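You operate a simulated robot arm through the tools that you are given. There is no shell and no other tool. Be economical: measure what you need, move in short steps, check, and stop when the job is done.

Carry out the task below with a simulated two-armed robot. There is one attempt and no reset: what you move stays moved.

Task
Rub the pencil marks off sheet 20 from the wheels tray.
Fine: on the green mat under the red weight; tray shut; eraser from the grey book, put back. What is to be rubbed or washed off counts as gone when no trace of it is left.

Only the result counts: the job must be done as asked and must still hold three seconds after the hand-in. Knocking over, shifting, dropping, spilling or breaking anything else fails it. Flat cloth is picked up by pressing the open fingertips on it (5 to 10 N) and closing them slowly along it; thin cloth reads only 2 to 8 mm in the jaws.

Robot
Two 7-joint arms with two-finger parallel grippers on one trunk, on a base that drives. Base frame: it is fixed to the floor where the robot stands at the start and does not move with it; the origin is under the middle of the robot, x ahead of it, y to its left, z up; the surface under the hand at the start is at about z = 0.808. Units: m, rad, N and s.
The left shoulder is at the start at [0.03, 0.119, 0.86], the right one opposite. With the tool pointing down near the work surface each hand reaches from about 0.28 to 0.68 m from the robot's upright axis, wherever it stands, measured 20 degrees to its own side. Places, roughly: top of the green mat [0, -0.6, 0.8]; wheels tray [0.5, -0.4, 0.5]. Payload 3.43 kg a hand.
The tool frame of a hand sits at the grasp point between the pads (the TCP): z along the fingers, y along the line on which they close. The tips reach 0.03 m beyond it. Largest opening 0.094 m; finger width 0.028, thickness 0.01; the body of the gripper, 0.05 by 0.096 m, starts 0.055 m behind the TCP.
Orientation is told as [roll, pitch, yaw] about the base's x, y, z axes, in that order, counted from this pose: with the fingers straight down and closing along the base's y, the tool's x points along the base's -x, its y along +y and its z along -z.

Tools
- The arms move only by the tool send_rows. It takes "left_deltas", "right_deltas" or both (then of equal length, played together; a hand with none holds still); each is a list of rows, each a list of 7 numbers: the closure, from 0 (fully open) to 1 (shut), then the shift along the tool's x, y, z in m, then the turn, a rotation vector about the tool's x, y, z in rad. In form: [[grip, dx, dy, dz, rx, ry, rz], ...]. A call has 1 to 20 rows; each row shifts and turns the commanded pose from where the row before left it, along the tool's axes as they then stand. Rows are played at 5 a second. More than 0.05 m and 0.15 rad between two rows, or a gripper value outside its range, and nothing of the call is played. Where a pose cannot be reached the arm comes as near as it can. A force on the tool above 40 N (or 10 N above the force at the start of the call, whichever is more), or a blocked arm, ends the call early, and 0.2 s more pass. The fingers move at their own pace (about 0.072 m/s each) and stop on an object; they squeeze with about 42 N. The grip force told is the motor's: it shows also when the fingers shut on nothing. Time passes only in rows, and 0.2 s behind the last, so rows that do not move let the fingers close. The reply holds the time, the measured pose of the TCP, the force on the tool along the base axes, the opening and the grip force, in the units named above and with some noise, with the torque about the TCP (base axes, N m) and any sound that the robot's microphone picked up.
- Cameras (640 x 400 px; columns grow to the right, rows downward): "scene" is now at [-0.0089, -0.0557, 1.5446]; the picture's right is [-0.93, -0.36, 0.00], its down [-0.33, 0.86, -0.39] and it looks along [0.14, -0.37, -0.92] (base axes); focal length 259 px, centre (320, 200). "left" rides on the left gripper at [0.076, -0.014, -0.103] in its tool frame; the picture's right is [0.18, 0.98, 0.00], its down [-0.75, 0.14, -0.64] and it looks along [-0.63, 0.12, 0.77] (tool axes); focal length 243 px, centre (320, 200). "right" rides on the right gripper at [0.076, 0.014, -0.103] in its tool frame; the picture's right is [-0.18, 0.98, 0.00], its down [-0.75, -0.14, -0.64] and it looks along [-0.63, -0.12, 0.77] (tool axes); focal length 243 px, centre (320, 200). There is no depth. A picture from a camera that has moved, and an enlarged one, comes with that camera's place and axes in the base frame and with its lens.
- get_image(camera): a new picture of that camera. It takes no simulated time.
- slide_trunk(by): slides the trunk up (or, below 0, down) by that many m; the arms and the scene camera ride with it, the base frame stays. It gives what a move gives, with no picture.
- roll_base(legs): drives the robot by 1 to 6 legs, each [ahead, turn to the left] in m and rad, along the robot's own axes; the way and the turn of a leg run together, so that a leg with both is an arc; at most 1.5 m and 3.142 rad a leg. The arms and the cameras ride along, it lands a little off, and it stops where it bumps. It gives what a move gives.
- aim_head(pan, tilt): turns the head with the scene camera to pan (to the left, within 2.496 rad either way) and tilt (down, from -0.506 to 1.204), counted from straight ahead of the robot. It gives what a move gives.
- enlarge(camera, box): a new picture of the part [left, top, right, bottom] of that camera's present view, enlarged. It takes no simulated time.
- close_job(): hands the job in; it is judged then, once.

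Go step by step. Nothing tells you exact positions but the pictures and the camera data: compare them with the known pose of the tool, close in by small moves and look again before you grip or let go. The budget is 120 turns and 108 pictures, counting those below and the enlarged ones. Unless the task says otherwise, let go and move clear before handing in.

The tools are called after "Request:" by a JSON object that holds its "op" and its "data". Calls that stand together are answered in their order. send_rows: Moves the arms, as the interface text tells. Its arguments: {"type":"object","properties":{"left_deltas":{"type":"array","items":{"type":"array","items":{"type":"number"}}},"right_deltas":{"type":"array","items":{"type":"array","items":{"type":"number"}}}},"required":[]} The other tools are called the same way: slide_trunk (by) slides the trunk up or down; roll_base (legs) drives the base; aim_head (pan, tilt) turns the head that bears the scene camera; get_image (camera) takes a picture; enlarge (camera, box) takes an enlarged picture of a part of a camera's view; close_job () hands the job in.

At the start:

```text
t: 0.0
left_tcp_pos: [0.4296, -0.0121, 1.0171]
left_tcp_rot: [0.0, -0.001, 0.0]
left_ft_force: [0.2, 1.4, 0.1]
left_moment: [0.01, 0.04, -0.04]
left_width: 0.0939
left_finger_force: 0.1
right_tcp_pos: [0.2955, -0.3996, 0.9874]
right_tcp_rot: [-0.001, 0.001, -0.001]
right_ft_force: [-0.1, 1.1, 1.0]
right_moment: [-0.04, 0.0, -0.06]
right_width: 0.094
right_finger_force: 0.0
trunk travel left (down, up): [-0.125, 0.285]
robot x, y, heading: [-0.0027, -0.0014, 0.001]
head pan, tilt: [-1.201, 1.166]
```

scene: 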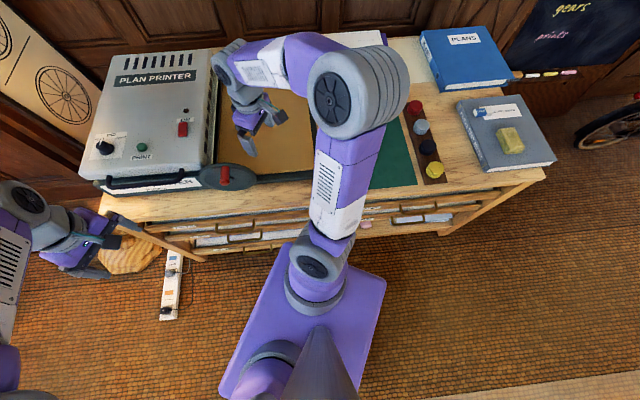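
right: 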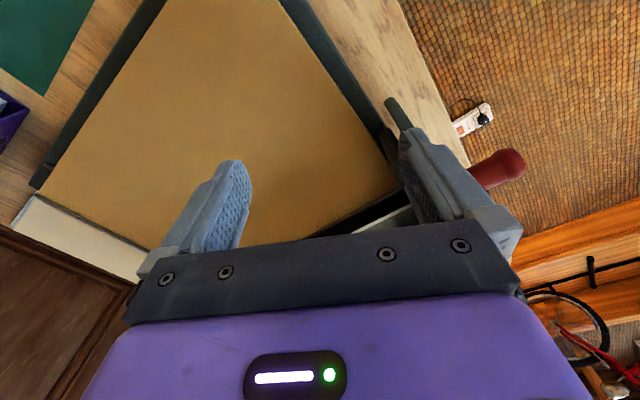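
left: 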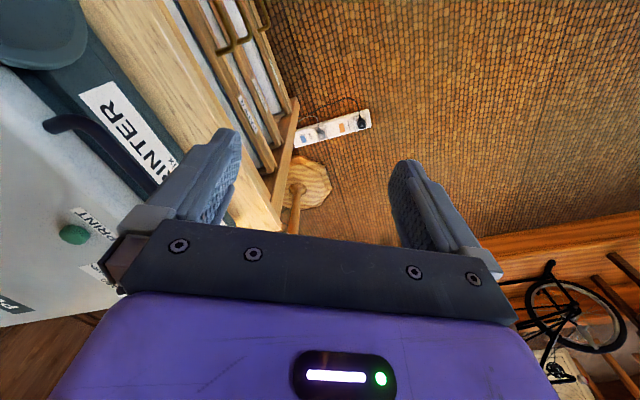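

I see a plan table to the robot's right with a printer, a paper cutter, a green mat, weights and a grey book with a yellow eraser-like thing; the drawers are below the front edge. I look closer first.

Request:
{"op": "enlarge", "data": {"camera": "scene", "box": [380, 20, 560, 220]}}

Request:
{"op": "enlarge", "data": {"camera": "scene", "box": [120, 170, 520, 330]}}

```text
2.00 times, centred on (470, 120) of scene
camera zoom: at [-0.0089, -0.0557, 1.5446], right [-0.93, -0.36, 0.0], down [-0.33, 0.86, -0.39], along [0.14, -0.37, -0.92], focal length 518 px, centre (20, 360)
```

zoom: 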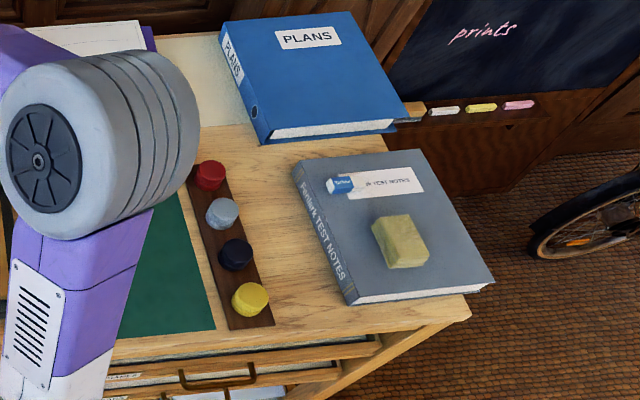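

```text
1.60 times, centred on (320, 250) of scene
camera zoom: at [-0.0089, -0.0557, 1.5446], right [-0.93, -0.36, 0.0], down [-0.33, 0.86, -0.39], along [0.14, -0.37, -0.92], focal length 414 px, centre (320, 120)
```

zoom: 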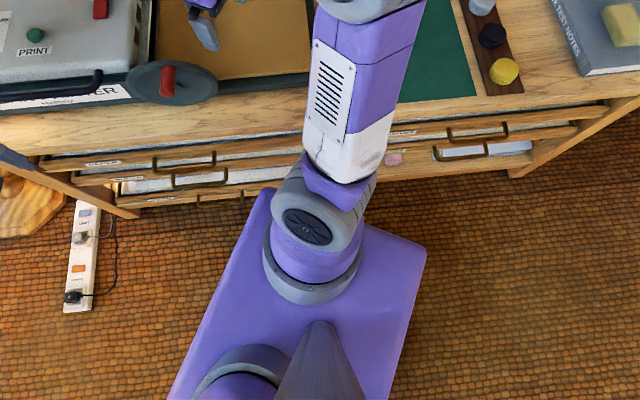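

The blue-sleeved block on the grey book looks like the eraser, the yellow lump a sponge. I look around the robot before turning it.

Request:
{"op": "aim_head", "data": {"pan": -1.2, "tilt": 0.6}}

Request:
{"op": "get_image", "data": {"camera": "scene"}}

Request:
{"op": "aim_head", "data": {"pan": 1.3, "tilt": 0.7}}

Request:
{"op": "get_image", "data": {"camera": "scene"}}

```text
t: 1.0
left_tcp_pos: [0.4292, -0.0116, 1.0171]
left_tcp_rot: [-0.001, -0.001, 0.0]
left_ft_force: [-0.7, 0.5, 0.4]
left_moment: [-0.03, 0.03, -0.01]
left_width: 0.0939
left_finger_force: 0.0
right_tcp_pos: [0.2942, -0.3982, 0.988]
right_tcp_rot: [-0.001, -0.001, 0.0]
right_ft_force: [0.0, 0.3, 0.2]
right_moment: [-0.03, 0.03, 0.01]
right_width: 0.0939
right_finger_force: 0.1
trunk travel left (down, up): [-0.125, 0.285]
robot x, y, heading: [0.0007, -0.0034, -0.0]
head pan, tilt: [-1.201, 0.6]
```

```text
102 pictures are left
camera scene: at [0.0019, -0.0836, 1.5872], right [-0.93, -0.36, 0.0], down [-0.2, 0.53, -0.82], along [0.3, -0.77, -0.57], focal length 259 px, centre (320, 200)
```

scene: 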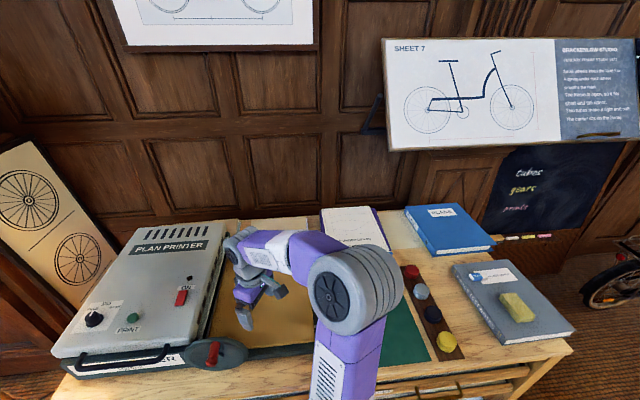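

```text
t: 3.2
left_tcp_pos: [0.4304, -0.0118, 1.0171]
left_tcp_rot: [-0.003, -0.001, 0.0]
left_ft_force: [0.2, -0.4, 0.4]
left_moment: [-0.01, 0.02, 0.01]
left_width: 0.094
left_finger_force: 0.1
right_tcp_pos: [0.2959, -0.3989, 0.9869]
right_tcp_rot: [0.001, -0.001, -0.001]
right_ft_force: [0.3, -0.3, 0.0]
right_moment: [-0.02, 0.03, -0.02]
right_width: 0.094
right_finger_force: 0.1
trunk travel left (down, up): [-0.125, 0.285]
robot x, y, heading: [0.0011, -0.0002, -0.002]
head pan, tilt: [1.3, 0.7]
```

```text
101 pictures are left
camera scene: at [-0.0073, 0.0806, 1.5787], right [0.96, -0.27, 0.0], down [-0.17, -0.62, -0.76], along [0.2, 0.74, -0.64], focal length 259 px, centre (320, 200)
```

scene: 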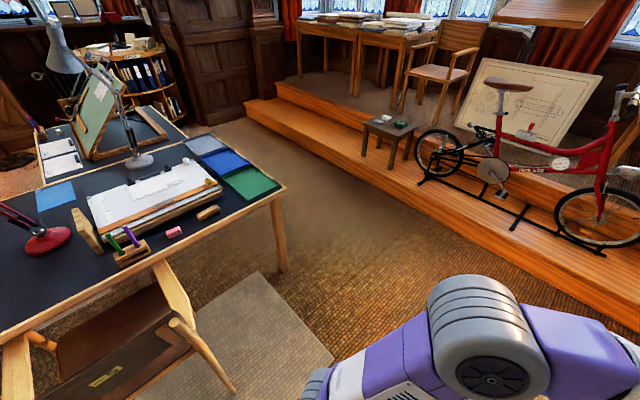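

Behind the robot there is free floor. I raise the trunk for clearance and turn to face the table.

Request:
{"op": "slide_trunk", "data": {"by": 0.2}}

Request:
{"op": "roll_base", "data": {"legs": [[0, -1.57]]}}

Request:
{"op": "aim_head", "data": {"pan": 0.3, "tilt": 1.0}}

Request:
{"op": "get_image", "data": {"camera": "scene"}}

```text
t: 5.4
left_tcp_pos: [0.4299, -0.0124, 1.2162]
left_tcp_rot: [0.0, -0.003, 0.001]
left_ft_force: [0.4, -0.3, 0.3]
left_moment: [-0.05, -0.01, -0.02]
left_width: 0.0939
left_finger_force: 0.0
right_tcp_pos: [0.2959, -0.3981, 1.187]
right_tcp_rot: [0.001, -0.001, -0.001]
right_ft_force: [0.1, 1.2, 0.7]
right_moment: [0.0, -0.01, 0.01]
right_width: 0.094
right_finger_force: 0.0
trunk travel left (down, up): [-0.325, 0.085]
robot x, y, heading: [-0.005, 0.0021, -0.0]
head pan, tilt: [1.3, 0.7]
```

```text
t: 9.7
left_tcp_pos: [-0.0175, -0.4297, 1.2176]
left_tcp_rot: [0.003, -0.001, -1.583]
left_ft_force: [-0.4, 0.5, -0.2]
left_moment: [0.0, 0.0, 0.02]
left_width: 0.0942
left_finger_force: 0.0
right_tcp_pos: [-0.4014, -0.2902, 1.1879]
right_tcp_rot: [0.0, 0.0, -1.583]
right_ft_force: [0.4, -0.3, 0.0]
right_moment: [0.0, -0.02, 0.02]
right_width: 0.0939
right_finger_force: 0.1
trunk travel left (down, up): [-0.325, 0.085]
robot x, y, heading: [0.0007, -0.0041, -1.579]
head pan, tilt: [1.3, 0.7]
```

```text
t: 10.9
left_tcp_pos: [-0.0174, -0.4277, 1.2173]
left_tcp_rot: [0.001, -0.002, -1.582]
left_ft_force: [0.1, 0.1, 0.4]
left_moment: [0.0, -0.02, -0.01]
left_width: 0.0941
left_finger_force: 0.1
right_tcp_pos: [-0.4016, -0.2906, 1.1875]
right_tcp_rot: [-0.001, 0.0, -1.583]
right_ft_force: [-1.7, -0.5, -0.6]
right_moment: [0.01, -0.01, 0.02]
right_width: 0.0939
right_finger_force: 0.1
trunk travel left (down, up): [-0.325, 0.085]
robot x, y, heading: [0.0004, -0.0016, -1.583]
head pan, tilt: [0.3, 1.0]
```

```text
100 pictures are left
camera scene: at [0.0202, -0.038, 1.7553], right [-0.96, -0.28, 0.0], down [-0.24, 0.81, -0.54], along [0.15, -0.52, -0.84], focal length 259 px, centre (320, 200)
```

scene: 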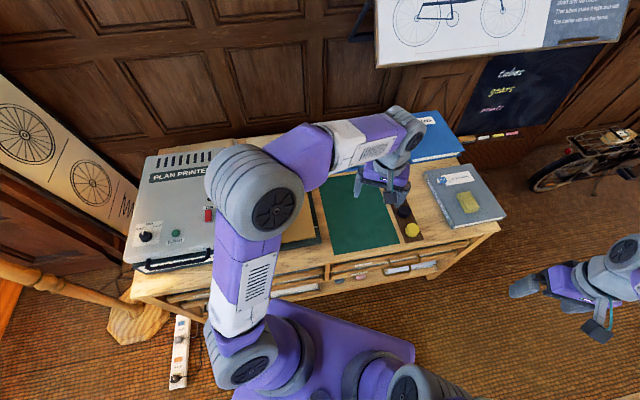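

I back off to see the drawer fronts.

Request:
{"op": "roll_base", "data": {"legs": [[0, -0.45], [-0.55, 0.45]]}}

Request:
{"op": "aim_head", "data": {"pan": 0.2, "tilt": 0.85}}

Request:
{"op": "get_image", "data": {"camera": "scene"}}

```text
t: 15.5
left_tcp_pos: [0.1117, 0.1037, 1.2176]
left_tcp_rot: [-0.001, -0.002, -1.608]
left_ft_force: [0.0, 0.8, -0.6]
left_moment: [0.0, 0.0, 0.01]
left_width: 0.0938
left_finger_force: 0.1
right_tcp_pos: [-0.2689, 0.2521, 1.1889]
right_tcp_rot: [-0.001, 0.0, -1.608]
right_ft_force: [-1.0, 0.4, 0.3]
right_moment: [0.0, 0.03, 0.0]
right_width: 0.0935
right_finger_force: 0.1
trunk travel left (down, up): [-0.325, 0.085]
robot x, y, heading: [0.1409, 0.5314, -1.608]
head pan, tilt: [0.3, 1.0]
```

```text
t: 16.2
left_tcp_pos: [0.1117, 0.1024, 1.2177]
left_tcp_rot: [-0.001, -0.001, -1.61]
left_ft_force: [-1.1, 0.2, -0.8]
left_moment: [0.02, -0.01, -0.05]
left_width: 0.0938
left_finger_force: 0.2
right_tcp_pos: [-0.2685, 0.2524, 1.1865]
right_tcp_rot: [-0.001, -0.001, -1.609]
right_ft_force: [0.1, -0.3, -0.2]
right_moment: [-0.01, 0.04, 0.0]
right_width: 0.094
right_finger_force: 0.0
trunk travel left (down, up): [-0.325, 0.085]
robot x, y, heading: [0.1404, 0.5315, -1.61]
head pan, tilt: [0.201, 0.85]
```

```text
99 pictures are left
camera scene: at [0.1539, 0.4834, 1.7664], right [-0.99, -0.16, 0.0], down [-0.12, 0.74, -0.66], along [0.11, -0.65, -0.75], focal length 259 px, centre (320, 200)
```

scene: 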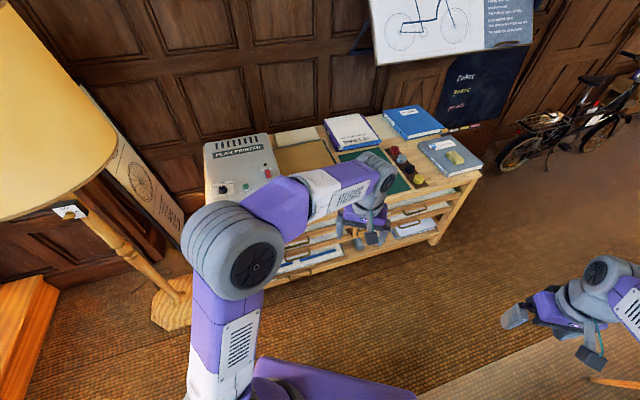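

Request:
{"op": "enlarge", "data": {"camera": "scene", "box": [270, 120, 490, 280]}}

Request:
{"op": "get_image", "data": {"camera": "left"}}

```text
2.50 times, centred on (380, 200) of scene
camera zoom: at [0.1539, 0.4834, 1.7664], right [-0.99, -0.16, 0.0], down [-0.12, 0.74, -0.66], along [0.11, -0.65, -0.75], focal length 648 px, centre (170, 200)
```

zoom: 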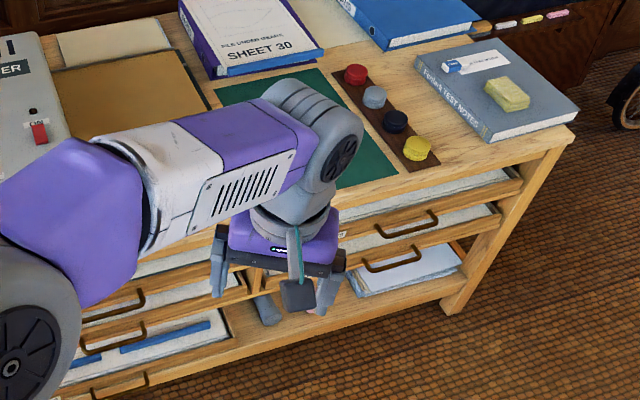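

```text
97 pictures are left
camera left: at [0.1023, 0.1796, 1.3193], right [0.99, 0.15, 0.0], down [0.11, -0.76, 0.64], along [0.09, -0.64, -0.77], focal length 243 px, centre (320, 200)
```

left: 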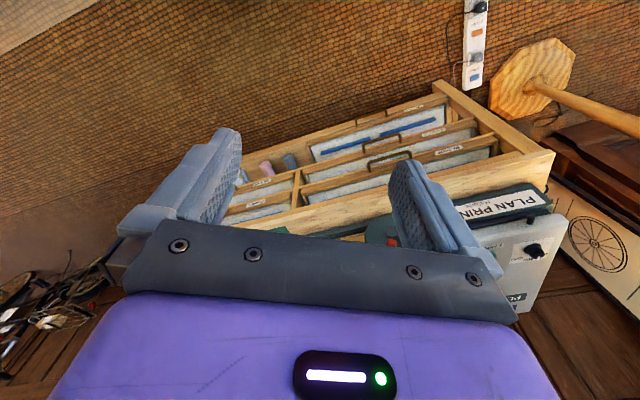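

Request:
{"op": "enlarge", "data": {"camera": "left", "box": [310, 80, 510, 205]}}

Request:
{"op": "enlarge", "data": {"camera": "scene", "box": [275, 200, 355, 280]}}

```text
3.20 times, centred on (410, 142) of left
camera zoom: at [0.1023, 0.1796, 1.3193], right [0.99, 0.15, 0.0], down [0.11, -0.76, 0.64], along [0.09, -0.64, -0.77], focal length 776 px, centre (32, 384)
```

zoom: 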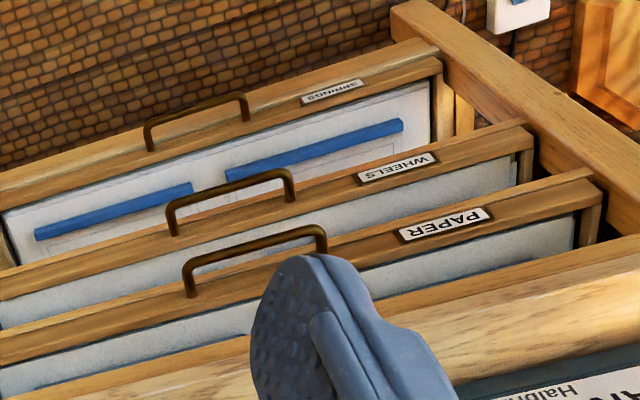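

```text
5.00 times, centred on (315, 240) of scene
camera zoom: at [0.1539, 0.4834, 1.7664], right [-0.99, -0.16, 0.0], down [-0.12, 0.74, -0.66], along [0.11, -0.65, -0.75], focal length 1295 px, centre (345, 0)
```

zoom: 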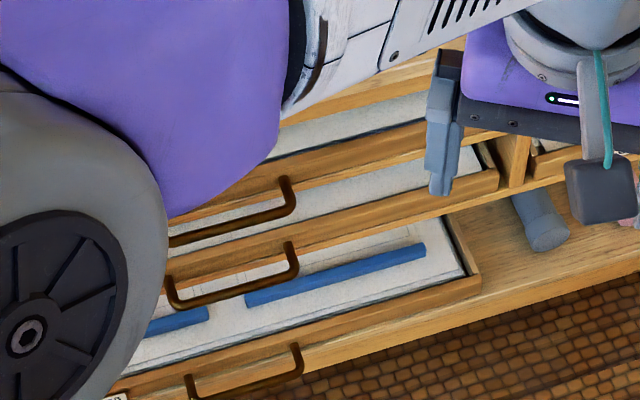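

The wheels tray is the middle one of the left stack (PAPER above, SPRINGS below). I lower the trunk and turn the left hand to point forward with the fingers closing vertically.

Request:
{"op": "slide_trunk", "data": {"by": -0.2}}

Request:
{"op": "send_rows", "data": {"left_deltas": [[0, 0.02, 0, 0, -0.08, -0.08, 0.08], [0, 0.02, 0, 0, -0.08, -0.08, 0.08], [0, 0, 0, 0, -0.08, -0.08, 0.08], [0, 0, 0, 0, -0.08, -0.08, 0.08], [0, 0, 0, 0, -0.08, -0.08, 0.08], [0, 0, 0, 0, -0.08, -0.08, 0.08], [0, 0, 0, 0, -0.08, -0.08, 0.08], [0, 0, 0, 0, -0.08, -0.08, 0.08], [0, 0, 0, 0, -0.08, -0.08, 0.08], [0, 0, 0, 0, -0.08, -0.08, 0.08], [0, 0, 0, 0, -0.08, -0.08, 0.08], [0, 0, 0, 0, -0.08, -0.08, 0.08], [0, 0, 0, 0, -0.08, -0.08, 0.08], [0, 0, 0, 0, -0.08, -0.08, 0.08], [0, 0, 0, 0, -0.0892, -0.0892, 0.0892]]}}

Request:
{"op": "aim_head", "data": {"pan": 0.0, "tilt": 0.75}}

Request:
{"op": "get_image", "data": {"camera": "scene"}}

Request:
{"op": "get_image", "data": {"camera": "left"}}

```text
t: 18.3
left_tcp_pos: [0.1127, 0.1029, 1.0178]
left_tcp_rot: [0.0, -0.002, -1.609]
left_ft_force: [-0.7, 0.5, 0.0]
left_moment: [-0.02, -0.02, 0.04]
left_width: 0.0939
left_finger_force: 0.0
right_tcp_pos: [-0.2688, 0.2515, 0.9881]
right_tcp_rot: [-0.001, 0.001, -1.61]
right_ft_force: [0.3, -0.4, 0.3]
right_moment: [-0.04, -0.01, -0.01]
right_width: 0.0939
right_finger_force: 0.1
trunk travel left (down, up): [-0.125, 0.285]
robot x, y, heading: [0.1389, 0.5309, -1.606]
head pan, tilt: [0.201, 0.85]
```

```text
refused: row 15 steps farther than a row can; nothing moved
```

```text
t: 19.1
left_tcp_pos: [0.1122, 0.1027, 1.0175]
left_tcp_rot: [-0.001, 0.0, -1.609]
left_ft_force: [0.2, -0.1, -0.3]
left_moment: [-0.02, 0.04, 0.04]
left_width: 0.0941
left_finger_force: 0.0
right_tcp_pos: [-0.2681, 0.2508, 0.9863]
right_tcp_rot: [0.0, 0.0, -1.608]
right_ft_force: [-0.1, 0.0, -0.4]
right_moment: [-0.01, 0.0, 0.02]
right_width: 0.0939
right_finger_force: 0.0
trunk travel left (down, up): [-0.125, 0.285]
robot x, y, heading: [0.1408, 0.5338, -1.605]
head pan, tilt: [0.0, 0.75]
```

```text
94 pictures are left
camera scene: at [0.1381, 0.4777, 1.5744], right [-1.0, 0.04, 0.0], down [0.03, 0.68, -0.73], along [-0.03, -0.73, -0.68], focal length 259 px, centre (320, 200)
```

scene: 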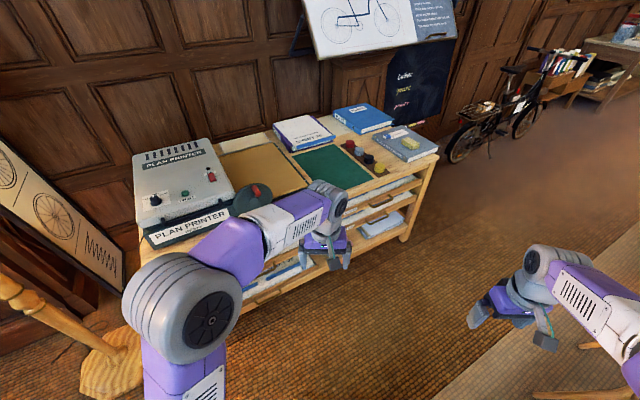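

```text
93 pictures are left
camera left: at [0.1024, 0.1795, 1.1193], right [0.99, 0.15, 0.0], down [0.11, -0.76, 0.64], along [0.09, -0.64, -0.77], focal length 243 px, centre (320, 200)
```

left: 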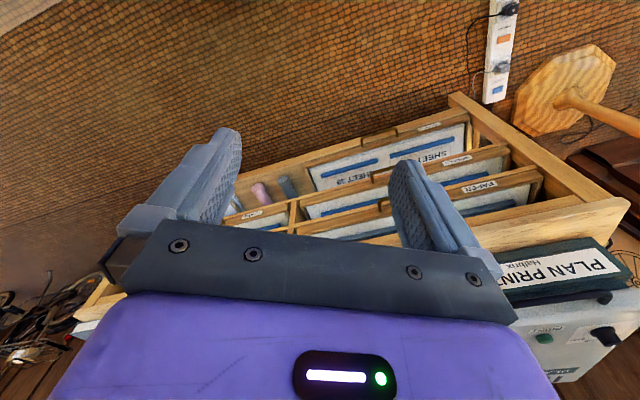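

Sheets lie side by side with labels and blue strips. I zoom in on them.

Request:
{"op": "enlarge", "data": {"camera": "left", "box": [230, 90, 550, 250]}}

Request:
{"op": "send_rows", "data": {"left_deltas": [[0, 0.02, 0, 0, -0.08, -0.08, 0.08], [0, 0.02, 0, 0, -0.08, -0.08, 0.08], [0, 0, 0, 0, -0.08, -0.08, 0.08], [0, 0, 0, 0, -0.08, -0.08, 0.08], [0, 0, 0, 0, -0.08, -0.08, 0.08], [0, 0, 0, 0, -0.08, -0.08, 0.08], [0, 0, 0, 0, -0.08, -0.08, 0.08], [0, 0, 0, 0, -0.08, -0.08, 0.08], [0, 0, 0, 0, -0.08, -0.08, 0.08], [0, 0, 0, 0, -0.08, -0.08, 0.08], [0, 0, 0, 0, -0.08, -0.08, 0.08], [0, 0, 0, 0, -0.08, -0.08, 0.08], [0, 0, 0, 0, -0.08, -0.08, 0.08], [0, 0, 0, 0, -0.08, -0.08, 0.08], [0, 0, 0, 0, -0.0846, -0.0846, 0.0846]]}}

Request:
{"op": "get_image", "data": {"camera": "left"}}

Request:
{"op": "get_image", "data": {"camera": "scene"}}

```text
2.00 times, centred on (390, 170) of left
camera zoom: at [0.1024, 0.1795, 1.1193], right [0.99, 0.15, 0.0], down [0.11, -0.76, 0.64], along [0.09, -0.64, -0.77], focal length 485 px, centre (180, 260)
```

zoom: 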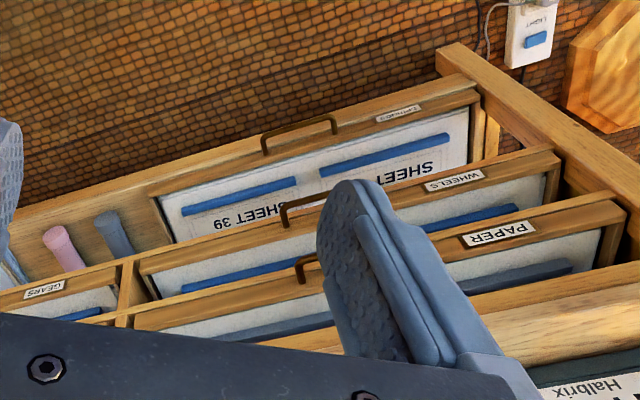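

```text
t: 22.3
left_tcp_pos: [0.1112, 0.1389, 1.0149]
left_tcp_rot: [1.568, -0.005, 3.109]
left_ft_force: [-0.3, -0.9, 0.8]
left_moment: [0.01, 0.04, -0.02]
left_width: 0.0938
left_finger_force: 0.0
left hand out of reach, approached as far as the arm can: row 15
right_tcp_pos: [-0.2693, 0.2512, 0.9859]
right_tcp_rot: [0.001, 0.0, -1.61]
right_ft_force: [-0.2, -1.5, 0.3]
right_moment: [-0.01, 0.0, -0.01]
right_width: 0.0941
right_finger_force: 0.1
trunk travel left (down, up): [-0.125, 0.285]
robot x, y, heading: [0.1399, 0.5292, -1.611]
head pan, tilt: [0.0, 0.75]
```

```text
91 pictures are left
camera left: at [0.1917, 0.2387, 1.001], right [0.19, -0.01, 0.98], down [-0.73, 0.67, 0.15], along [-0.66, -0.75, 0.12], focal length 243 px, centre (320, 200)
```

left: 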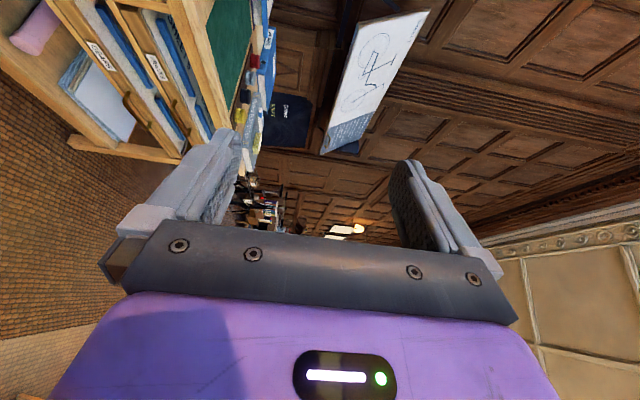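

```text
90 pictures are left
camera scene: at [0.1378, 0.4771, 1.5744], right [-1.0, 0.04, 0.0], down [0.03, 0.68, -0.73], along [-0.03, -0.73, -0.68], focal length 259 px, centre (320, 200)
```

scene: 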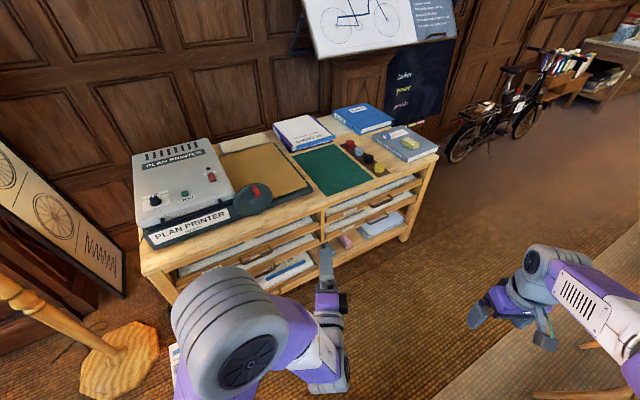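

The table stands turned about 27°, so I should face along heading ≈ -1.1. I raise the trunk for clearance and drive to a spot in front of the wheels tray.

Request:
{"op": "slide_trunk", "data": {"by": 0.2}}

Request:
{"op": "roll_base", "data": {"legs": [[0, -0.63], [0.26, 0], [0, 1.14]]}}

Request:
{"op": "slide_trunk", "data": {"by": -0.2}}

Request:
{"op": "aim_head", "data": {"pan": 0.2, "tilt": 0.9}}

Request:
{"op": "get_image", "data": {"camera": "scene"}}

Request:
{"op": "get_image", "data": {"camera": "left"}}

```text
t: 24.4
left_tcp_pos: [0.1104, 0.1388, 1.2158]
left_tcp_rot: [1.565, -0.004, 3.11]
left_ft_force: [1.2, 0.1, -0.4]
left_moment: [-0.01, 0.01, -0.01]
left_width: 0.0943
left_finger_force: 0.1
right_tcp_pos: [-0.2689, 0.2511, 1.1872]
right_tcp_rot: [0.0, 0.0, -1.61]
right_ft_force: [-0.6, -0.3, 0.2]
right_moment: [0.01, 0.0, 0.0]
right_width: 0.0938
right_finger_force: 0.1
trunk travel left (down, up): [-0.325, 0.085]
robot x, y, heading: [0.1384, 0.5323, -1.609]
head pan, tilt: [0.0, 0.75]
```

```text
t: 30.8
left_tcp_pos: [0.1452, -0.0267, 1.2155]
left_tcp_rot: [1.567, -0.004, -2.671]
left_ft_force: [-0.2, -0.2, -0.1]
left_moment: [0.01, 0.01, 0.03]
left_width: 0.0941
left_finger_force: 0.1
right_tcp_pos: [-0.2411, -0.1099, 1.1878]
right_tcp_rot: [-0.001, 0.0, -1.111]
right_ft_force: [-0.1, 0.3, 0.4]
right_moment: [0.02, 0.01, -0.01]
right_width: 0.0939
right_finger_force: 0.0
trunk travel left (down, up): [-0.325, 0.085]
robot x, y, heading: [-0.0199, 0.3292, -1.108]
head pan, tilt: [0.0, 0.75]
```

```text
t: 33.0
left_tcp_pos: [0.1453, -0.0268, 1.0166]
left_tcp_rot: [1.566, -0.005, -2.673]
left_ft_force: [-0.1, 0.9, -0.1]
left_moment: [-0.01, 0.01, -0.01]
left_width: 0.0941
left_finger_force: 0.1
right_tcp_pos: [-0.2421, -0.1113, 0.9881]
right_tcp_rot: [0.001, -0.001, -1.109]
right_ft_force: [-0.1, 0.3, 0.0]
right_moment: [0.0, 0.02, 0.0]
right_width: 0.094
right_finger_force: 0.1
trunk travel left (down, up): [-0.125, 0.285]
robot x, y, heading: [-0.0161, 0.328, -1.11]
head pan, tilt: [0.0, 0.75]
```

```text
t: 33.7
left_tcp_pos: [0.1445, -0.0269, 1.0155]
left_tcp_rot: [1.567, -0.005, -2.67]
left_ft_force: [0.2, -0.6, -0.5]
left_moment: [-0.03, 0.01, 0.03]
left_width: 0.094
left_finger_force: 0.0
right_tcp_pos: [-0.243, -0.1103, 0.9873]
right_tcp_rot: [0.0, -0.001, -1.109]
right_ft_force: [-0.6, 0.1, -0.5]
right_moment: [0.02, -0.02, -0.02]
right_width: 0.094
right_finger_force: 0.0
trunk travel left (down, up): [-0.125, 0.285]
robot x, y, heading: [-0.0158, 0.3319, -1.112]
head pan, tilt: [0.201, 0.901]
```

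```text
89 pictures are left
camera scene: at [0.0156, 0.2977, 1.5626], right [-0.79, -0.61, 0.0], down [-0.48, 0.62, -0.62], along [0.38, -0.49, -0.78], focal length 259 px, centre (320, 200)
```

scene: 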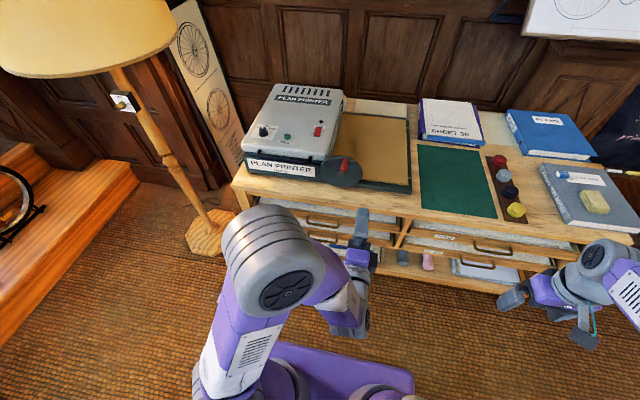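

```text
88 pictures are left
camera left: at [0.1684, 0.0988, 1.0011], right [0.17, 0.08, 0.98], down [-0.96, 0.23, 0.15], along [-0.22, -0.97, 0.12], focal length 243 px, centre (320, 200)
```

left: 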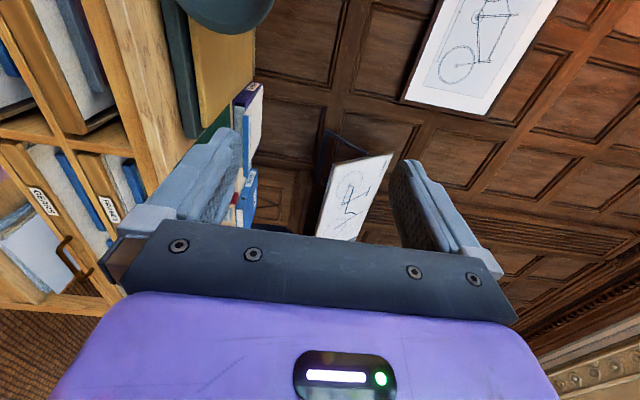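

Now facing the table squarely. I zoom in on the left stack.

Request:
{"op": "enlarge", "data": {"camera": "scene", "box": [250, 180, 410, 280]}}

```text
4.00 times, centred on (330, 230) of scene
camera zoom: at [0.0156, 0.2977, 1.5626], right [-0.79, -0.61, 0.0], down [-0.48, 0.62, -0.62], along [0.38, -0.49, -0.78], focal length 1036 px, centre (280, 80)
```

zoom: 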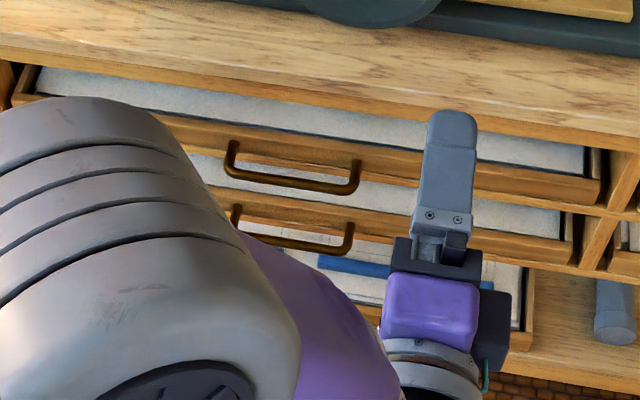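

I lower the trunk and bring the left hand down in front of the wheels handle, then look through its camera.

Request:
{"op": "slide_trunk", "data": {"by": -0.12}}

Request:
{"op": "send_rows", "data": {"left_deltas": [[0, 0.017, -0.038, 0, 0, 0, 0], [0, 0.017, -0.038, 0, 0, 0, 0], [0, 0.017, -0.038, 0, 0, 0, 0], [0, 0.017, -0.038, 0, 0, 0, 0], [0, 0.017, -0.038, 0, 0, 0, 0], [0, 0.017, -0.038, 0, 0, 0, 0], [0, 0.017, -0.038, 0, 0, 0, 0], [0, 0.014, -0.038, 0, 0, 0, 0], [0, 0, -0.038, 0, 0, 0, 0], [0, 0, -0.038, 0, 0, 0, 0]]}}

Request:
{"op": "get_image", "data": {"camera": "left"}}

Request:
{"op": "get_image", "data": {"camera": "scene"}}

```text
t: 35.2
left_tcp_pos: [0.1458, -0.027, 0.8959]
left_tcp_rot: [1.568, -0.005, -2.673]
left_ft_force: [0.3, 0.0, 0.1]
left_moment: [0.0, 0.0, 0.02]
left_width: 0.0941
left_finger_force: 0.0
right_tcp_pos: [-0.2419, -0.1093, 0.8677]
right_tcp_rot: [0.0, 0.0, -1.106]
right_ft_force: [-0.2, 0.0, 0.0]
right_moment: [0.0, -0.02, 0.01]
right_width: 0.0941
right_finger_force: 0.1
trunk travel left (down, up): [-0.005, 0.405]
robot x, y, heading: [-0.02, 0.334, -1.112]
head pan, tilt: [0.201, 0.901]
```

```text
t: 37.4
left_tcp_pos: [0.2561, 0.017, 0.5121]
left_tcp_rot: [1.567, -0.005, -2.673]
left_ft_force: [0.5, 0.2, -0.9]
left_moment: [0.04, 0.01, 0.01]
left_width: 0.0943
left_finger_force: 0.1
left hand out of reach, approached as far as the arm can: row 1, 2
right_tcp_pos: [-0.2423, -0.1113, 0.8679]
right_tcp_rot: [0.001, -0.001, -1.107]
right_ft_force: [-0.2, -0.4, -1.0]
right_moment: [0.02, 0.01, -0.02]
right_width: 0.094
right_finger_force: 0.0
trunk travel left (down, up): [-0.005, 0.405]
robot x, y, heading: [-0.0162, 0.3334, -1.11]
head pan, tilt: [0.201, 0.901]
```

```text
86 pictures are left
camera left: at [0.2789, 0.143, 0.4974], right [0.17, 0.08, 0.98], down [-0.96, 0.23, 0.15], along [-0.22, -0.97, 0.12], focal length 243 px, centre (320, 200)
```

left: 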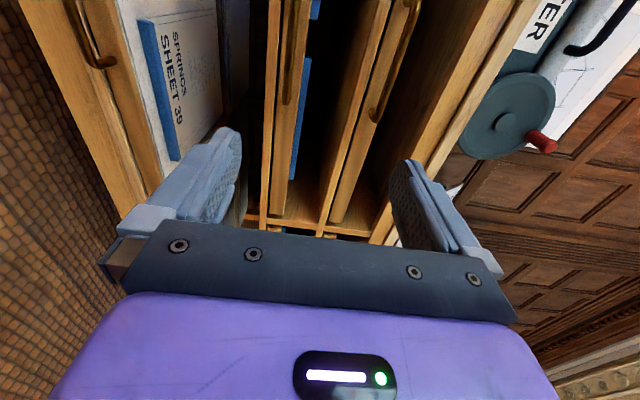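

```text
85 pictures are left
camera scene: at [0.0156, 0.2978, 1.4425], right [-0.79, -0.61, 0.0], down [-0.48, 0.62, -0.62], along [0.38, -0.49, -0.78], focal length 259 px, centre (320, 200)
```

scene: 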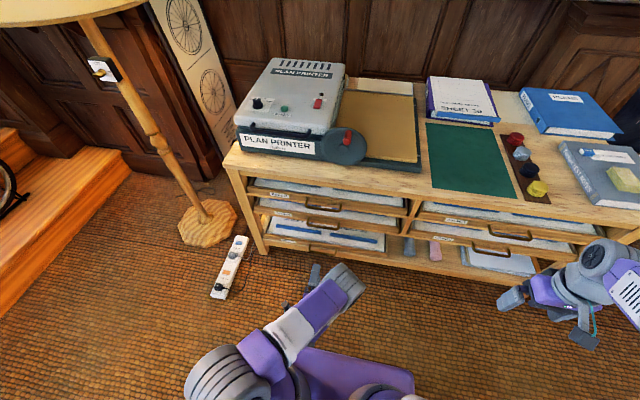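

Request:
{"op": "enlarge", "data": {"camera": "scene", "box": [240, 170, 420, 280]}}

Request:
{"op": "enlarge", "data": {"camera": "left", "box": [200, 0, 460, 160]}}

```text
3.56 times, centred on (330, 225) of scene
camera zoom: at [0.0156, 0.2978, 1.4425], right [-0.79, -0.61, 0.0], down [-0.48, 0.62, -0.62], along [0.38, -0.49, -0.78], focal length 921 px, centre (284, 111)
```

zoom: 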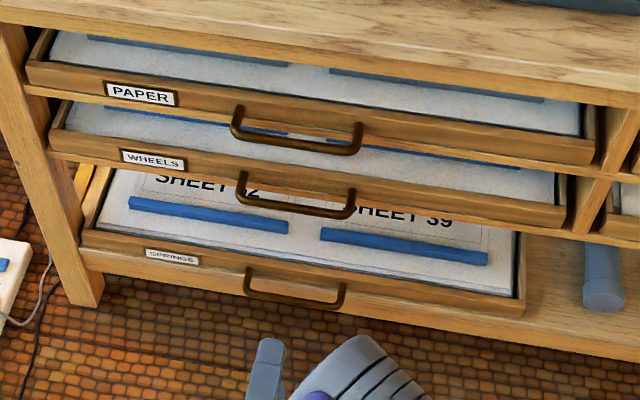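

```text
2.46 times, centred on (330, 80) of left
camera zoom: at [0.2789, 0.143, 0.4974], right [0.17, 0.08, 0.98], down [-0.96, 0.23, 0.15], along [-0.22, -0.97, 0.12], focal length 597 px, centre (295, 495)
```

zoom: 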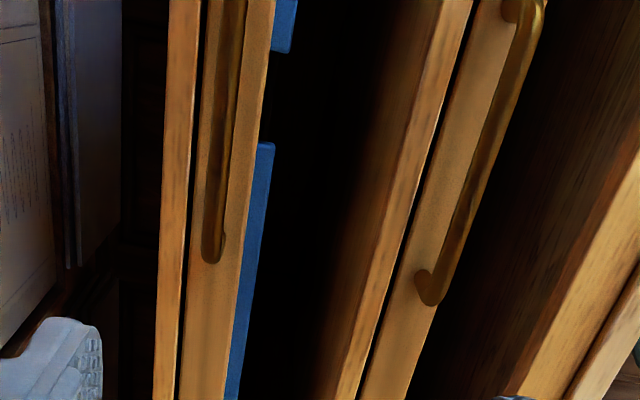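

Triangulated: the wheels handle bar is at about (0.388, -0.204, 0.471). I approach it with half-open fingers.

Request:
{"op": "send_rows", "data": {"left_deltas": [[0.4, 0.017, -0.041, 0, 0, 0, 0], [0.4, 0, 0, 0.045, 0, 0, 0], [0.4, 0, 0, 0.045, 0, 0, 0], [0.4, 0, 0, 0.045, 0, 0, 0], [0.4, 0, 0, 0.045, 0, 0, 0], [0.4, 0, 0, 0.02, 0, 0, 0]]}}

Request:
{"op": "get_image", "data": {"camera": "left"}}

Request:
{"op": "enlarge", "data": {"camera": "scene", "box": [240, 170, 420, 280]}}

```text
t: 38.8
left_tcp_pos: [0.3594, -0.1545, 0.4675]
left_tcp_rot: [1.564, -0.006, -2.675]
left_ft_force: [-0.7, 0.7, 0.4]
left_moment: [-0.03, -0.01, -0.03]
left_width: 0.0564
left_finger_force: 0.1
right_tcp_pos: [-0.2431, -0.1105, 0.868]
right_tcp_rot: [-0.001, 0.0, -1.109]
right_ft_force: [-0.7, 0.0, 0.6]
right_moment: [-0.01, -0.01, 0.04]
right_width: 0.0939
right_finger_force: 0.1
trunk travel left (down, up): [-0.005, 0.405]
robot x, y, heading: [-0.0168, 0.3343, -1.108]
head pan, tilt: [0.201, 0.901]
```

```text
82 pictures are left
camera left: at [0.3832, -0.0284, 0.4547], right [0.17, 0.08, 0.98], down [-0.96, 0.23, 0.15], along [-0.22, -0.97, 0.12], focal length 243 px, centre (320, 200)
```

left: 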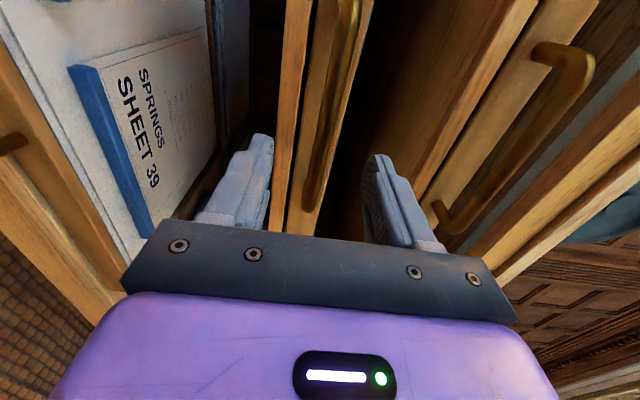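

```text
3.56 times, centred on (330, 225) of scene
camera zoom: at [0.0157, 0.2978, 1.4425], right [-0.79, -0.61, 0.0], down [-0.48, 0.62, -0.62], along [0.38, -0.49, -0.78], focal length 921 px, centre (284, 111)
```

zoom: 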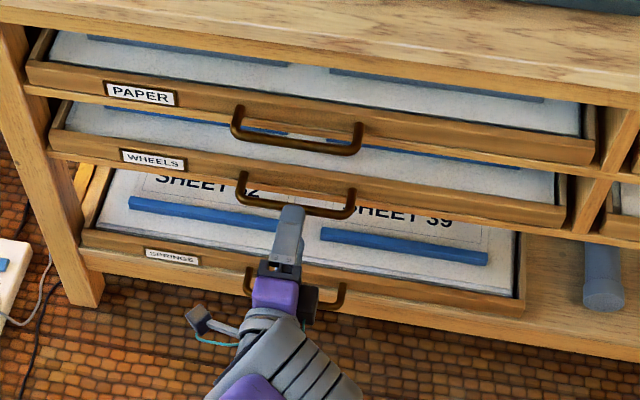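

Lined up with the bar between the fingers; I go forward and close.

Request:
{"op": "send_rows", "data": {"left_deltas": [[0.4, 0, 0.003, 0.022, 0, 0, 0], [0.4, 0, 0, 0.021, 0, 0, 0], [0.7, 0, 0, 0, 0, 0, 0], [1, 0, 0, 0, 0, 0, 0], [1, 0, 0, 0, 0, 0, 0], [1, 0, 0, 0, 0, 0, 0]]}}

Request:
{"op": "get_image", "data": {"camera": "left"}}

```text
t: 40.2
left_tcp_pos: [0.3793, -0.1907, 0.4704]
left_tcp_rot: [1.56, -0.004, -2.671]
left_ft_force: [-14.4, 20.4, -6.4]
left_moment: [0.31, -0.46, 0.51]
left_width: 0.012
left_finger_force: 45.6
right_tcp_pos: [-0.2424, -0.108, 0.8682]
right_tcp_rot: [0.001, 0.001, -1.108]
right_ft_force: [-0.1, -0.1, 0.0]
right_moment: [-0.01, 0.0, 0.02]
right_width: 0.0939
right_finger_force: 0.0
trunk travel left (down, up): [-0.005, 0.405]
robot x, y, heading: [-0.0192, 0.3323, -1.108]
head pan, tilt: [0.201, 0.901]
```

```text
80 pictures are left
camera left: at [0.4024, -0.0648, 0.4563], right [0.17, 0.08, 0.98], down [-0.96, 0.23, 0.15], along [-0.22, -0.97, 0.11], focal length 243 px, centre (320, 200)
```

left: 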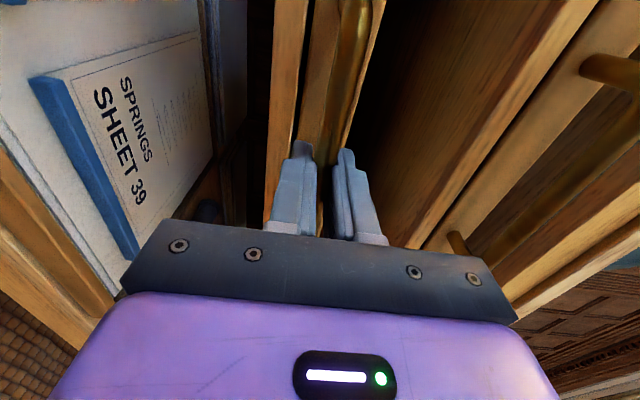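

Gripped. I pull the tray out slowly.

Request:
{"op": "send_rows", "data": {"left_deltas": [[1, 0, 0, -0.01, 0, 0, 0], [1, 0, 0, -0.02, 0, 0, 0], [1, 0, 0, -0.02, 0, 0, 0], [1, 0, 0, -0.02, 0, 0, 0], [1, 0, 0, -0.02, 0, 0, 0], [1, 0, 0, -0.02, 0, 0, 0], [1, 0, 0, -0.02, 0, 0, 0], [1, 0, 0, -0.02, 0, 0, 0], [1, 0, 0, -0.02, 0, 0, 0], [1, 0, 0, -0.02, 0, 0, 0], [1, 0, 0, -0.02, 0, 0, 0], [1, 0, 0, -0.02, 0, 0, 0]]}}

Request:
{"op": "get_image", "data": {"camera": "scene"}}

```text
t: 42.4
left_tcp_pos: [0.298, -0.0295, 0.4704]
left_tcp_rot: [1.551, -0.007, -2.679]
left_ft_force: [-4.0, 0.8, -6.3]
left_moment: [0.59, -0.67, 0.45]
left_width: 0.0117
left_finger_force: 45.0
right_tcp_pos: [-0.2428, -0.1096, 0.8676]
right_tcp_rot: [0.001, 0.0, -1.11]
right_ft_force: [0.4, 0.2, 1.0]
right_moment: [-0.01, 0.0, -0.01]
right_width: 0.094
right_finger_force: 0.1
trunk travel left (down, up): [-0.005, 0.405]
robot x, y, heading: [-0.0187, 0.3338, -1.117]
head pan, tilt: [0.201, 0.901]
stopped in row 10 (left hand): the force on the tool passed its limit at 41 N (the readings are from after the stop); the commanded pose is now the measured one
```

```text
79 pictures are left
camera scene: at [0.0155, 0.2976, 1.4429], right [-0.79, -0.61, 0.0], down [-0.48, 0.62, -0.62], along [0.38, -0.49, -0.78], focal length 259 px, centre (320, 200)
```

scene: 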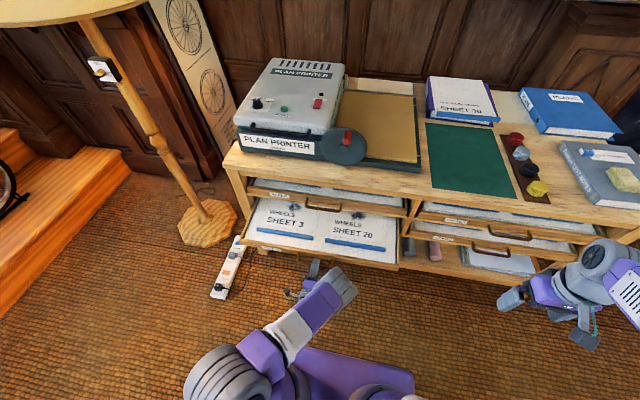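

The tray is at its stop; sheet 20 is the right-hand one. I let go, move the left hand clear and look closely.

Request:
{"op": "send_rows", "data": {"left_deltas": [[0.5, 0, 0, 0, 0, 0, 0], [0.3, 0, 0, 0, 0, 0, 0], [0.3, 0, 0, -0.03, 0, 0, 0], [0.3, 0, -0.02, -0.03, 0, 0, 0]]}}

Request:
{"op": "enlarge", "data": {"camera": "scene", "box": [230, 170, 430, 290]}}

Request:
{"op": "enlarge", "data": {"camera": "scene", "box": [300, 190, 410, 270]}}

Request:
{"op": "enlarge", "data": {"camera": "scene", "box": [410, 70, 640, 220]}}

```text
t: 43.4
left_tcp_pos: [0.2701, 0.0237, 0.4528]
left_tcp_rot: [1.554, -0.01, -2.678]
left_ft_force: [-0.2, -0.1, -0.1]
left_moment: [-0.01, 0.02, 0.01]
left_width: 0.0659
left_finger_force: 0.1
right_tcp_pos: [-0.243, -0.11, 0.8657]
right_tcp_rot: [-0.001, 0.001, -1.11]
right_ft_force: [-0.6, 0.4, 0.4]
right_moment: [0.0, 0.04, 0.02]
right_width: 0.0939
right_finger_force: 0.0
trunk travel left (down, up): [-0.005, 0.405]
robot x, y, heading: [-0.0169, 0.3319, -1.112]
head pan, tilt: [0.201, 0.901]
```

```text
3.20 times, centred on (330, 230) of scene
camera zoom: at [0.0157, 0.2979, 1.4425], right [-0.79, -0.61, 0.0], down [-0.48, 0.62, -0.62], along [0.38, -0.49, -0.78], focal length 829 px, centre (288, 104)
```

zoom: 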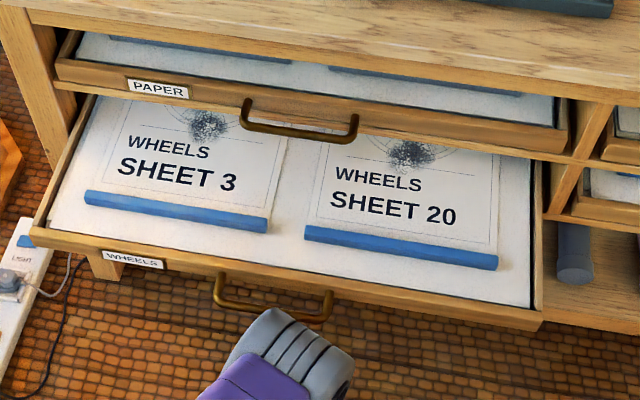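

```text
5.00 times, centred on (355, 230) of scene
camera zoom: at [0.0157, 0.2979, 1.4425], right [-0.79, -0.61, 0.0], down [-0.48, 0.62, -0.62], along [0.38, -0.49, -0.78], focal length 1295 px, centre (145, 50)
```

zoom: 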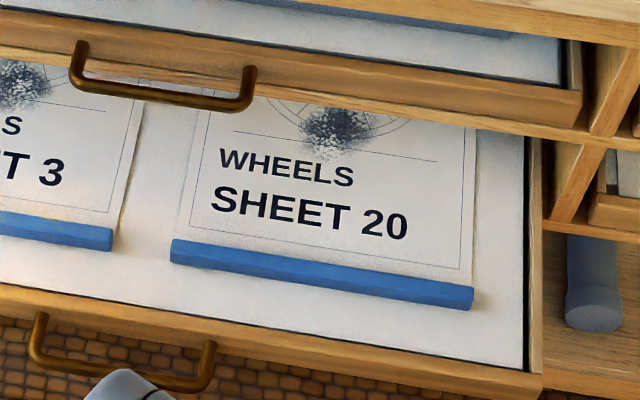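

```text
2.67 times, centred on (525, 145) of scene
camera zoom: at [0.0157, 0.2979, 1.4425], right [-0.79, -0.61, 0.0], down [-0.48, 0.62, -0.62], along [0.38, -0.49, -0.78], focal length 691 px, centre (-227, 347)
```

zoom: 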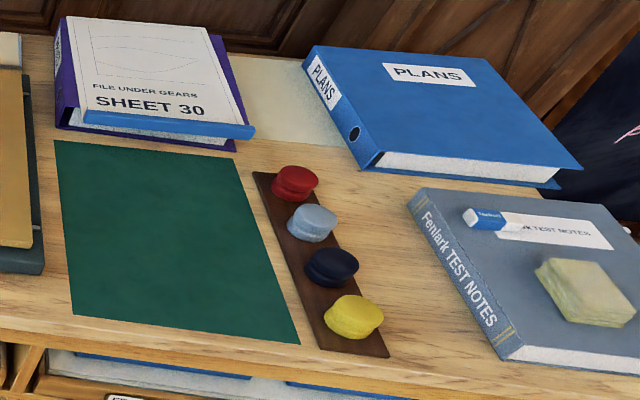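

Sheet 20 has a blue strip with a pencil scribble behind it, and the tray is open. I move the left hand to the side, where its camera can look across at the strip.

Request:
{"op": "send_rows", "data": {"left_deltas": [[0.3, 0.035, 0.02, 0, 0, 0, 0], [0.3, 0.035, 0.02, 0, 0, 0, 0], [0.3, 0.035, 0.02, 0, 0, 0, 0], [0.3, 0.035, 0.02, 0, 0, 0, 0], [0.3, 0.03, 0.02, 0, 0, 0, 0]]}}

Request:
{"op": "get_image", "data": {"camera": "left"}}

```text
t: 44.6
left_tcp_pos: [0.4226, 0.0998, 0.5512]
left_tcp_rot: [1.551, -0.01, -2.674]
left_ft_force: [0.1, -0.3, 0.0]
left_moment: [-0.03, 0.0, 0.0]
left_width: 0.0659
left_finger_force: 0.1
right_tcp_pos: [-0.2435, -0.1104, 0.8681]
right_tcp_rot: [0.0, 0.001, -1.111]
right_ft_force: [0.1, -0.4, -1.0]
right_moment: [-0.02, -0.05, 0.0]
right_width: 0.094
right_finger_force: 0.1
trunk travel left (down, up): [-0.005, 0.405]
robot x, y, heading: [-0.0199, 0.3246, -1.106]
head pan, tilt: [0.201, 0.901]
```

```text
75 pictures are left
camera left: at [0.4463, 0.2257, 0.538], right [0.18, 0.07, 0.98], down [-0.96, 0.23, 0.16], along [-0.22, -0.97, 0.11], focal length 243 px, centre (320, 200)
```

left: 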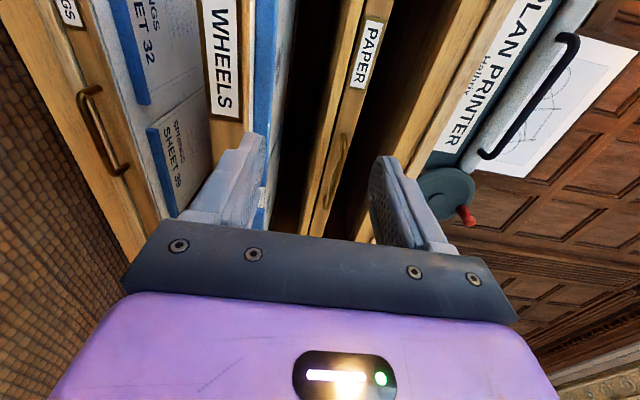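

I turn the right hand a quarter about its axis so it closes front-to-back, then bring it above the strip.

Request:
{"op": "send_rows", "data": {"right_deltas": [[0, 0, 0, 0, 0, 0, 0.1428], [0, 0, 0, 0, 0, 0, 0.1428], [0, 0, 0, 0, 0, 0, 0.1428], [0, 0, 0, 0, 0, 0, 0.1428], [0, 0, 0, 0, 0, 0, 0.1428], [0, 0, 0, 0, 0, 0, 0.1428], [0, 0, 0, 0, 0, 0, 0.1428], [0, 0, 0, 0, 0, 0, 0.1428], [0, 0, 0, 0, 0, 0, 0.1428], [0, 0, 0, 0, 0, 0, 0.1428], [0, 0, 0, 0, 0, 0, 0.1428], [0, 0.045, 0, 0, 0, 0, 0], [0, 0.045, 0, 0, 0, 0, 0], [0, 0.045, 0, 0, 0, 0, 0], [0, 0.045, 0, 0, 0, 0, 0], [0, 0.045, 0, 0, 0, 0, 0], [0, 0.045, 0, 0, 0, 0, 0], [0, 0.045, 0, 0, 0, 0, 0], [0, 0.045, 0, 0, 0, 0, 0]]}}

Request:
{"op": "get_image", "data": {"camera": "right"}}

Request:
{"op": "get_image", "data": {"camera": "scene"}}

```text
t: 48.6
left_tcp_pos: [0.4232, 0.1001, 0.5509]
left_tcp_rot: [1.553, -0.008, -2.674]
left_ft_force: [0.0, -0.3, -0.1]
left_moment: [0.01, -0.02, -0.02]
left_width: 0.0657
left_finger_force: 0.0
right_tcp_pos: [0.0787, 0.0514, 0.8669]
right_tcp_rot: [0.001, 0.0, -2.681]
right_ft_force: [0.8, 0.3, 0.1]
right_moment: [-0.01, 0.01, -0.01]
right_width: 0.094
right_finger_force: 0.3
trunk travel left (down, up): [-0.005, 0.405]
robot x, y, heading: [-0.0164, 0.3297, -1.11]
head pan, tilt: [0.201, 0.901]
```

```text
74 pictures are left
camera right: at [0.1531, 0.072, 0.9696], right [0.27, -0.96, 0.0], down [-0.74, -0.21, 0.64], along [-0.62, -0.17, -0.77], focal length 243 px, centre (320, 200)
```

right: 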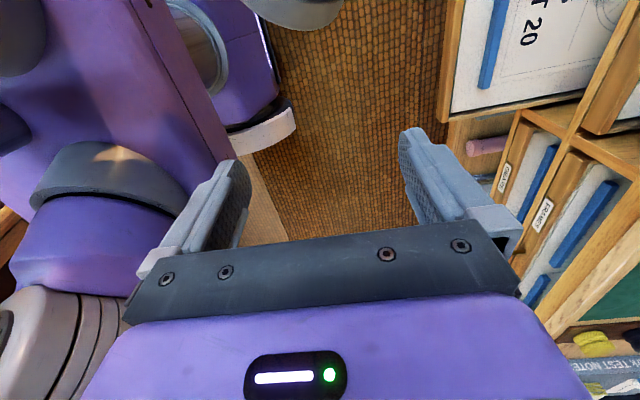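

```text
73 pictures are left
camera scene: at [0.0158, 0.2977, 1.4425], right [-0.79, -0.61, 0.0], down [-0.48, 0.62, -0.62], along [0.38, -0.49, -0.78], focal length 259 px, centre (320, 200)
```

scene: 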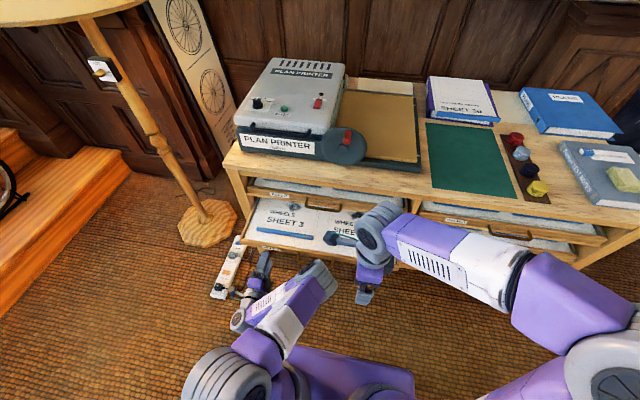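

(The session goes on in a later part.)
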